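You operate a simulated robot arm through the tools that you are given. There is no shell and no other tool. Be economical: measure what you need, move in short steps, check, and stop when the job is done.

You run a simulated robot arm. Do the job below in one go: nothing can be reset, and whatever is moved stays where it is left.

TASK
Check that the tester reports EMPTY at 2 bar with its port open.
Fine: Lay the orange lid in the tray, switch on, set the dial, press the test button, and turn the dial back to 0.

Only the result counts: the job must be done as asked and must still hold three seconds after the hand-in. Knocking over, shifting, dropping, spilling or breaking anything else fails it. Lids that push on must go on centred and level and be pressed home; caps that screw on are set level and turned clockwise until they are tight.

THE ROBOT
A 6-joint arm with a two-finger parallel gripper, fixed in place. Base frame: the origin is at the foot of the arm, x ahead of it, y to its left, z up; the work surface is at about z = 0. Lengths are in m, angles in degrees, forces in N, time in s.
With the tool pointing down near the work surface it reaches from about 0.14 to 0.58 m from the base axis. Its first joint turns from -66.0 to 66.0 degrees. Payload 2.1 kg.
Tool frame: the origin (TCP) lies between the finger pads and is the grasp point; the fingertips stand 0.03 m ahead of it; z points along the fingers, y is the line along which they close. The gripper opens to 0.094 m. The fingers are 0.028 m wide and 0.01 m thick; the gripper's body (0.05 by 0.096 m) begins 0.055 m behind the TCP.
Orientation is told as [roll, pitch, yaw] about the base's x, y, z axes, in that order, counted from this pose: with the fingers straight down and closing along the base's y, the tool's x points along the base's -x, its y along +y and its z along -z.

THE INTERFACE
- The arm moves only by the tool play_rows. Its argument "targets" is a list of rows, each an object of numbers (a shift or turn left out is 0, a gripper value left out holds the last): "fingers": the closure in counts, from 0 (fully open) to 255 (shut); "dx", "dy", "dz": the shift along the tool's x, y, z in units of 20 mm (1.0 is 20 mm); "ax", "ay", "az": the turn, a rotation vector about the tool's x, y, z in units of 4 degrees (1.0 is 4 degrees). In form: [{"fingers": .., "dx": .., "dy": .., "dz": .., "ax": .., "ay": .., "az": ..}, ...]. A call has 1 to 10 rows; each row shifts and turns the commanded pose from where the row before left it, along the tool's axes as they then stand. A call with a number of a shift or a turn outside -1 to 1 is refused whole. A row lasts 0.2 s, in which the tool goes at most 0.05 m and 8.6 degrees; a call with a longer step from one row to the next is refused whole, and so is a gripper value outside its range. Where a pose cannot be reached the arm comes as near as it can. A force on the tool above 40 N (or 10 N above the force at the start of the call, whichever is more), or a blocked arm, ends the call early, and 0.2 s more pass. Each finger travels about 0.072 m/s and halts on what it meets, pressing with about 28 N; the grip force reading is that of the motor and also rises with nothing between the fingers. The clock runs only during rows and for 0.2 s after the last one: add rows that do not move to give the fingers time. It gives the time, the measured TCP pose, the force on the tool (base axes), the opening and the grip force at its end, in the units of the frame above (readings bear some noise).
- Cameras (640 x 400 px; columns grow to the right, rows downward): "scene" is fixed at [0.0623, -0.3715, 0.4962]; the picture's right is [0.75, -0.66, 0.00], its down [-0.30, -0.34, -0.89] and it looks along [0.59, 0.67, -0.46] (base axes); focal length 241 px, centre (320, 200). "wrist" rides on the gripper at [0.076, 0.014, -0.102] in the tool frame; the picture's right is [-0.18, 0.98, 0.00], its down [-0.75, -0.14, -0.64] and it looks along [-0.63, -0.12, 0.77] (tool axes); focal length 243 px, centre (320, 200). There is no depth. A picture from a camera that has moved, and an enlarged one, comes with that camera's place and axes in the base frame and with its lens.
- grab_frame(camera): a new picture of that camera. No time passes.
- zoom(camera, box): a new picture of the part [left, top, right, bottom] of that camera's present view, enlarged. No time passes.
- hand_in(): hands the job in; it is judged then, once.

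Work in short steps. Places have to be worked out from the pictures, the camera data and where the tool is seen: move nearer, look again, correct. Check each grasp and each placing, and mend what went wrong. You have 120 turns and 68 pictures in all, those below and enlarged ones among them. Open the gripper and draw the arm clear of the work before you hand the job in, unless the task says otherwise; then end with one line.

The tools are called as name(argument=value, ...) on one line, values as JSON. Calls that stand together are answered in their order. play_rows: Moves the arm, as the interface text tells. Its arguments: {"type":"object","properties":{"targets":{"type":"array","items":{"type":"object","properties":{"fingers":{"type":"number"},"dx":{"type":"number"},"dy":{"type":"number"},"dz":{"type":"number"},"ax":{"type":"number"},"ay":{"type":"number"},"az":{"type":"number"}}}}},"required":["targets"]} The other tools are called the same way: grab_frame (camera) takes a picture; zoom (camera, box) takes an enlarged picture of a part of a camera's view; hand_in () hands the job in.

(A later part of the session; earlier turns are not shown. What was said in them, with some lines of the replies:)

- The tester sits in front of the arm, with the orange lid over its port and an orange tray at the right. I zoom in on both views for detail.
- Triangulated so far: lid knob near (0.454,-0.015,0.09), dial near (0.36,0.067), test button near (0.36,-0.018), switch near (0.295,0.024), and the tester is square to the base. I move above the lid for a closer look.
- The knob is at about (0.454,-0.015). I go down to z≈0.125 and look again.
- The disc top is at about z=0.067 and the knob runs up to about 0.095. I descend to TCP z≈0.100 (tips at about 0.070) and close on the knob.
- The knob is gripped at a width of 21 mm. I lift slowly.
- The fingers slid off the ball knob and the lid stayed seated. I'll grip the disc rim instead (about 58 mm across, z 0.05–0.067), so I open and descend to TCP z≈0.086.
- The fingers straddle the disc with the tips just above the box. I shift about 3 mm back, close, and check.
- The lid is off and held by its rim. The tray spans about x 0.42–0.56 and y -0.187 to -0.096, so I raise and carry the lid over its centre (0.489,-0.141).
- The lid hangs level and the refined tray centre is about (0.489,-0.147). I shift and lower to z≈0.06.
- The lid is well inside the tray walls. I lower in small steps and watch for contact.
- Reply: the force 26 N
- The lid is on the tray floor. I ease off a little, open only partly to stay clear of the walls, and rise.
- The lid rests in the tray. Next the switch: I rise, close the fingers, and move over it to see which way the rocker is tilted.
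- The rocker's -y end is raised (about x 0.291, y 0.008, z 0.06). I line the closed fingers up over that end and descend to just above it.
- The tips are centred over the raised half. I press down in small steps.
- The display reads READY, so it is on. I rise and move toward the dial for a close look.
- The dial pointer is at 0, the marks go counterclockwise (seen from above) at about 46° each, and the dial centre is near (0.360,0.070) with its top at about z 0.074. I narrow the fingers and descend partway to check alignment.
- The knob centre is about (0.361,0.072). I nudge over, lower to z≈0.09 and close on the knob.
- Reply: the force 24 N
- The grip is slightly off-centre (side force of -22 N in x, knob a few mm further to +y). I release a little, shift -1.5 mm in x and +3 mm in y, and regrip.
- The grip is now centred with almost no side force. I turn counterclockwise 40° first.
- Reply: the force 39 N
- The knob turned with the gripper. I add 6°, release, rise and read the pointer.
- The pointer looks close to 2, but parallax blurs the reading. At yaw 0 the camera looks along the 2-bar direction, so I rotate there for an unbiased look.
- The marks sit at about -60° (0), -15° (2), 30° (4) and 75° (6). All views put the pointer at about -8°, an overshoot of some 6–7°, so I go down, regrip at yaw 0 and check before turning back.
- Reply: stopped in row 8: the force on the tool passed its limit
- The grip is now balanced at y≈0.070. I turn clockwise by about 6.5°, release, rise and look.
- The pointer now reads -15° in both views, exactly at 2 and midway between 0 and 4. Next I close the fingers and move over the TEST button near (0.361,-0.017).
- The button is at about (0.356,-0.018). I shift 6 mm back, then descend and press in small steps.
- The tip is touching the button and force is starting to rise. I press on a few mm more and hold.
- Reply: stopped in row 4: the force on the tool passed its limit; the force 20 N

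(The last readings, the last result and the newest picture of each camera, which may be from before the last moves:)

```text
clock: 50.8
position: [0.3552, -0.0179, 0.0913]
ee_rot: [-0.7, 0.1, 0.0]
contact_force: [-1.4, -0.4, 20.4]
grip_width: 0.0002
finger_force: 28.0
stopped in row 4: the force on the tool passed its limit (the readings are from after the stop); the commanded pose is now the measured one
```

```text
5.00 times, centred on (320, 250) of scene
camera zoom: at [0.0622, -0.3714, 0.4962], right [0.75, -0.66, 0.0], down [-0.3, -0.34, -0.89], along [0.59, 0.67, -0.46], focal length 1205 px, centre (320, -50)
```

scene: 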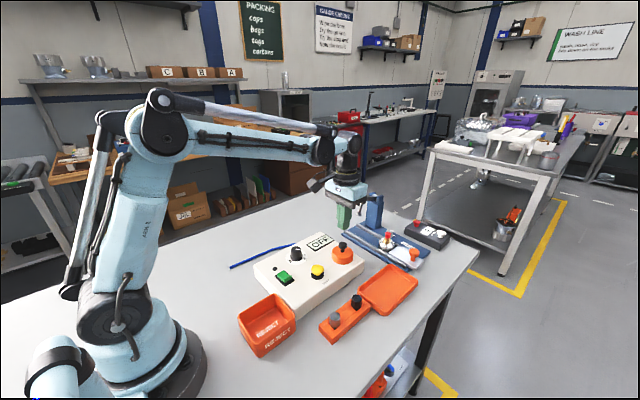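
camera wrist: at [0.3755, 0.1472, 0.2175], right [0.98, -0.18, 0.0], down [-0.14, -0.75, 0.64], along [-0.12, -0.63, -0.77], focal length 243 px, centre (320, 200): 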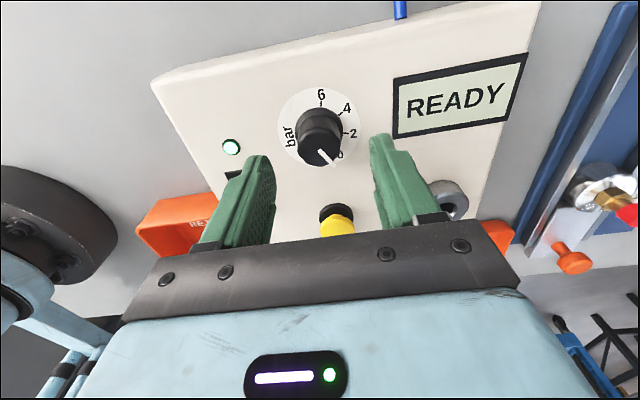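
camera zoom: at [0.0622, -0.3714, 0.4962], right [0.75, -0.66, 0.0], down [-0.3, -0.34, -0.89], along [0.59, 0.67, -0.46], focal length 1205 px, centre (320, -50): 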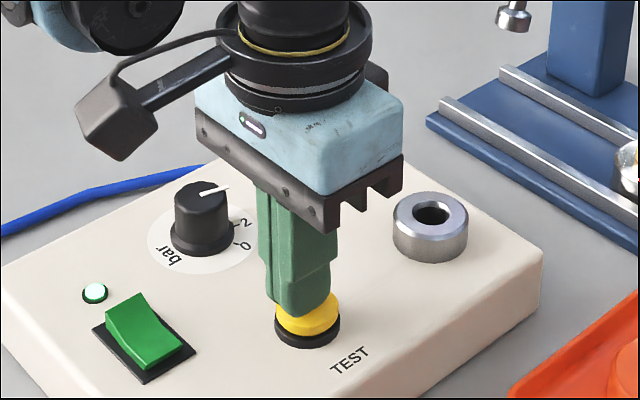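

The button bottomed out. I rise and read the display.

play_rows(targets=[{"dz": -0.6}, {"dz": -0.9}, {"dz": -0.9}, {"dz": -0.9, "fingers": 110}, {}])

grab_frame(camera="wrist")

zoom(camera="scene", box=[250, 210, 370, 290])

```text
clock: 52.0
position: [0.3551, -0.0163, 0.1568]
ee_rot: [-0.6, 0.2, 0.1]
contact_force: [-0.4, 0.0, -0.7]
grip_width: 0.0533
finger_force: 0.1
```

```text
24 pictures are left
camera wrist: at [0.2797, -0.0006, 0.2592], right [0.18, 0.98, -0.01], down [0.75, -0.13, 0.64], along [0.63, -0.13, -0.77], focal length 243 px, centre (320, 200)
```

wrist: 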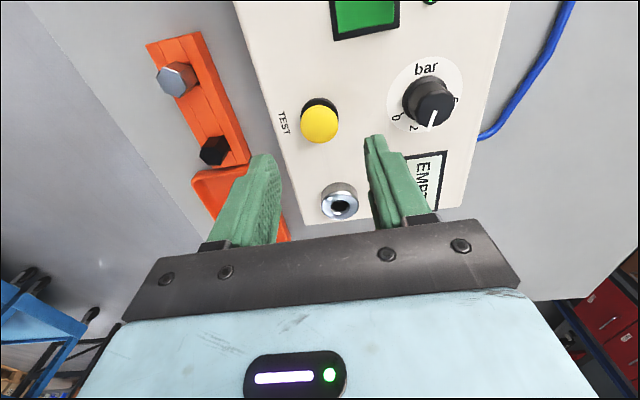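

```text
5.00 times, centred on (310, 250) of scene
camera zoom: at [0.0623, -0.3715, 0.4962], right [0.75, -0.66, 0.0], down [-0.3, -0.34, -0.89], along [0.59, 0.67, -0.46], focal length 1205 px, centre (370, -50)
```

zoom: 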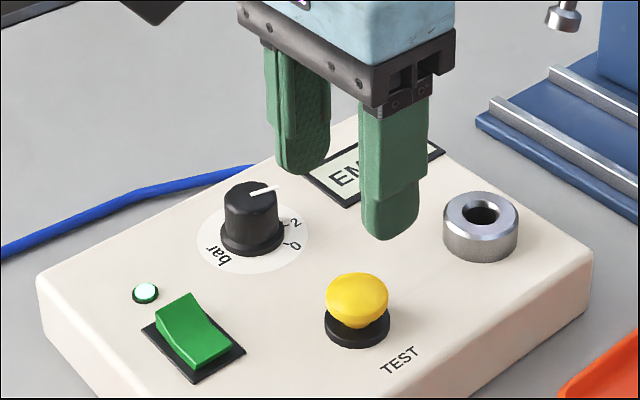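

The display reads EMPTY. Now I return to the dial at (0.3605,0.0705) and grip it at yaw 0.

play_rows(targets=[{"dx": -0.27, "dy": 0.87, "ax": -0.15}, {"dy": 0.87}, {"dy": 0.87}, {"dy": 0.87}, {"dy": 0.87}, {}])

play_rows(targets=[{"dz": 0.85}, {"dz": 0.85}, {"dz": 0.85}, {"dz": 0.75}, {}, {"fingers": 255}, {}, {}])

```text
clock: 53.4
position: [0.3597, 0.0694, 0.1567]
ee_rot: [-0.1, 0.1, -0.1]
contact_force: [0.5, -0.3, -0.1]
grip_width: 0.0536
finger_force: 0.1
```

```text
clock: 55.1
position: [0.3626, 0.0696, 0.0914]
ee_rot: [0.2, 0.0, 0.0]
contact_force: [1.7, 9.9, -11.9]
grip_width: 0.0314
finger_force: 44.9
```

The grip is good with low side force. I turn clockwise 45°.

play_rows(targets=[{"az": 1}, {"az": 1}, {"az": 1}, {"az": 1}, {"az": 1}, {"az": 1}, {"az": 1}, {"az": 1}, {"az": 1}, {"az": 1}])

play_rows(targets=[{"az": 0.65}, {"az": 0.6}, {}])

play_rows(targets=[{"fingers": 110}, {}, {}, {"dz": -0.9}, {"dz": -0.9}, {"dz": -0.9}, {"dz": -0.9}])

zoom(camera="wrist", box=[260, 60, 380, 160])

zoom(camera="scene", box=[270, 220, 330, 270])

```text
clock: 57.4
position: [0.3613, 0.0681, 0.0914]
ee_rot: [0.1, -0.2, -40.2]
contact_force: [18.5, -0.6, -23.1]
grip_width: 0.0314
finger_force: 44.4
```

```text
clock: 58.1
position: [0.3629, 0.0682, 0.0907]
ee_rot: [-0.1, -0.1, -45.2]
contact_force: [12.9, -11.8, -8.5]
grip_width: 0.0314
finger_force: 45.6
```

```text
clock: 59.8
position: [0.3601, 0.0678, 0.1628]
ee_rot: [-0.1, 0.1, -45.1]
contact_force: [-0.4, -0.2, 0.1]
grip_width: 0.0534
finger_force: 0.1
```

```text
4.00 times, centred on (320, 110) of wrist
camera zoom: at [0.3176, 0.1341, 0.2652], right [0.83, 0.56, 0.0], down [0.43, -0.63, 0.64], along [0.36, -0.53, -0.77], focal length 970 px, centre (320, 560)
```

zoom: 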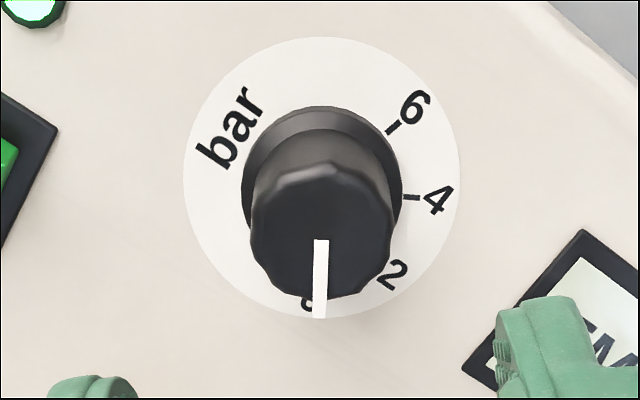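

```text
8.00 times, centred on (300, 245) of scene
camera zoom: at [0.0623, -0.3715, 0.4962], right [0.75, -0.66, 0.0], down [-0.3, -0.34, -0.89], along [0.59, 0.67, -0.46], focal length 1928 px, centre (480, -160)
```

zoom: 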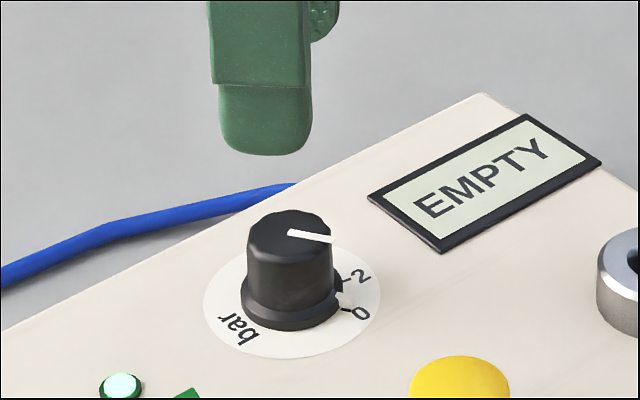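

EMPTY is still showing. The pointer reads about -58° against its original -60°, so I regrip and nudge 3° clockwise.

play_rows(targets=[{"dz": 0.9}, {"dz": 0.9}, {"dz": 0.9}, {"dz": 0.9}, {}, {"fingers": 255}, {}, {}])

play_rows(targets=[{"az": 0.4}, {"az": 0.35}, {}])

play_rows(targets=[{"fingers": 110}, {}, {}, {"dz": -0.9}, {"dz": -0.9}, {"dz": -0.9}, {"dz": -0.9}])

zoom(camera="wrist", box=[260, 60, 380, 160])

zoom(camera="scene", box=[270, 220, 330, 270])

```text
clock: 61.5
position: [0.3605, 0.0683, 0.0904]
ee_rot: [0.0, 0.0, -45.1]
contact_force: [2.8, -0.4, -12.8]
grip_width: 0.0312
finger_force: 45.0
```

```text
clock: 62.4
position: [0.3612, 0.0677, 0.0908]
ee_rot: [-0.2, 0.0, -48.1]
contact_force: [6.5, -3.7, -30.8]
grip_width: 0.031
finger_force: 44.9
```

```text
clock: 64.0
position: [0.3607, 0.0705, 0.1627]
ee_rot: [-0.1, 0.1, -48.0]
contact_force: [-0.3, -0.6, 0.3]
grip_width: 0.0535
finger_force: 0.0
```

```text
4.00 times, centred on (320, 110) of wrist
camera zoom: at [0.321, 0.1368, 0.2648], right [0.85, 0.52, 0.0], down [0.4, -0.65, 0.64], along [0.33, -0.55, -0.77], focal length 970 px, centre (320, 560)
```

zoom: 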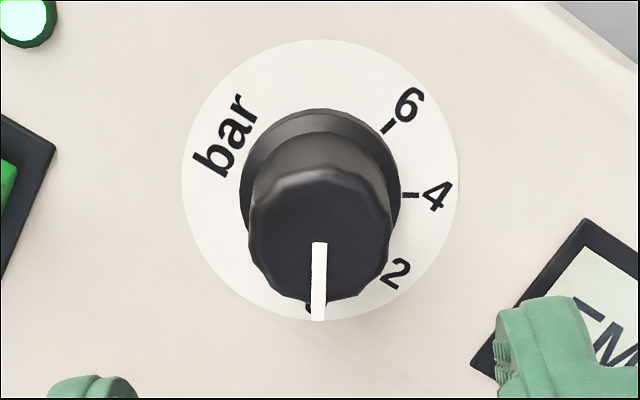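

```text
8.00 times, centred on (300, 245) of scene
camera zoom: at [0.0623, -0.3715, 0.4962], right [0.75, -0.66, 0.0], down [-0.3, -0.34, -0.89], along [0.59, 0.67, -0.46], focal length 1928 px, centre (480, -160)
```

zoom: 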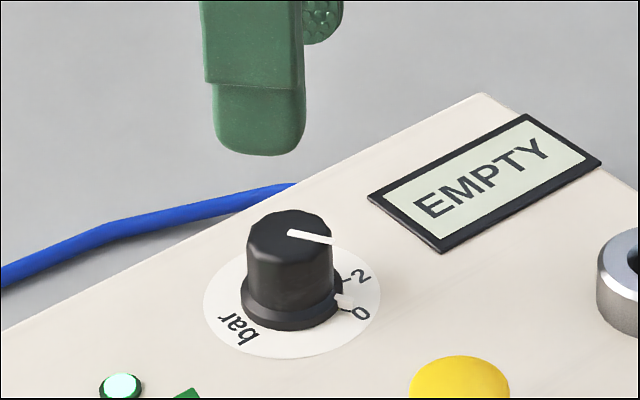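

The pointer is now squarely on 0 and EMPTY is displayed. I raise the arm clear, open the gripper and do a last overall check.

play_rows(targets=[{"dz": -1, "fingers": 0}, {"dz": -1}, {"dz": -1}, {"dz": -1}, {"dz": -1}, {"dz": -1}, {"dz": -1}, {"dz": -1}])

zoom(camera="scene", box=[220, 180, 480, 360])

```text
clock: 65.8
position: [0.3603, 0.0686, 0.3223]
ee_rot: [-0.1, 0.0, -47.9]
contact_force: [-0.2, 0.2, -0.4]
grip_width: 0.0941
finger_force: 0.0
```

```text
2.22 times, centred on (350, 270) of scene
camera zoom: at [0.0623, -0.3715, 0.4962], right [0.75, -0.66, 0.0], down [-0.3, -0.34, -0.89], along [0.59, 0.67, -0.46], focal length 536 px, centre (253, 44)
```

zoom: 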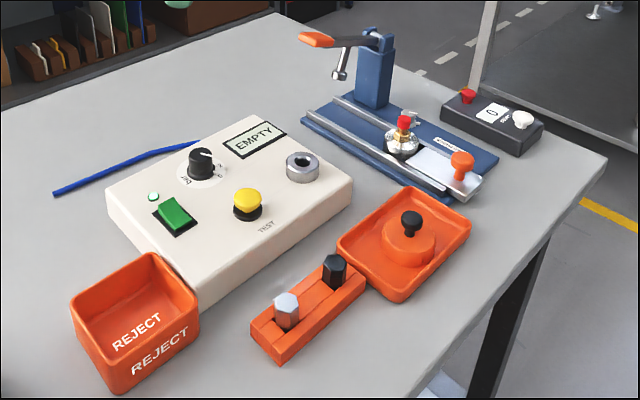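

The lid is in the tray, the tester is on and shows EMPTY, the dial is at 0, and nothing else has moved. I hand in.

hand_in()

```text
The job is handed in.
```

The tester reported EMPTY at 2 bar with its port open; the orange lid is in the tray, the tester is still on, the dial is back at 0, and the job is handed in.
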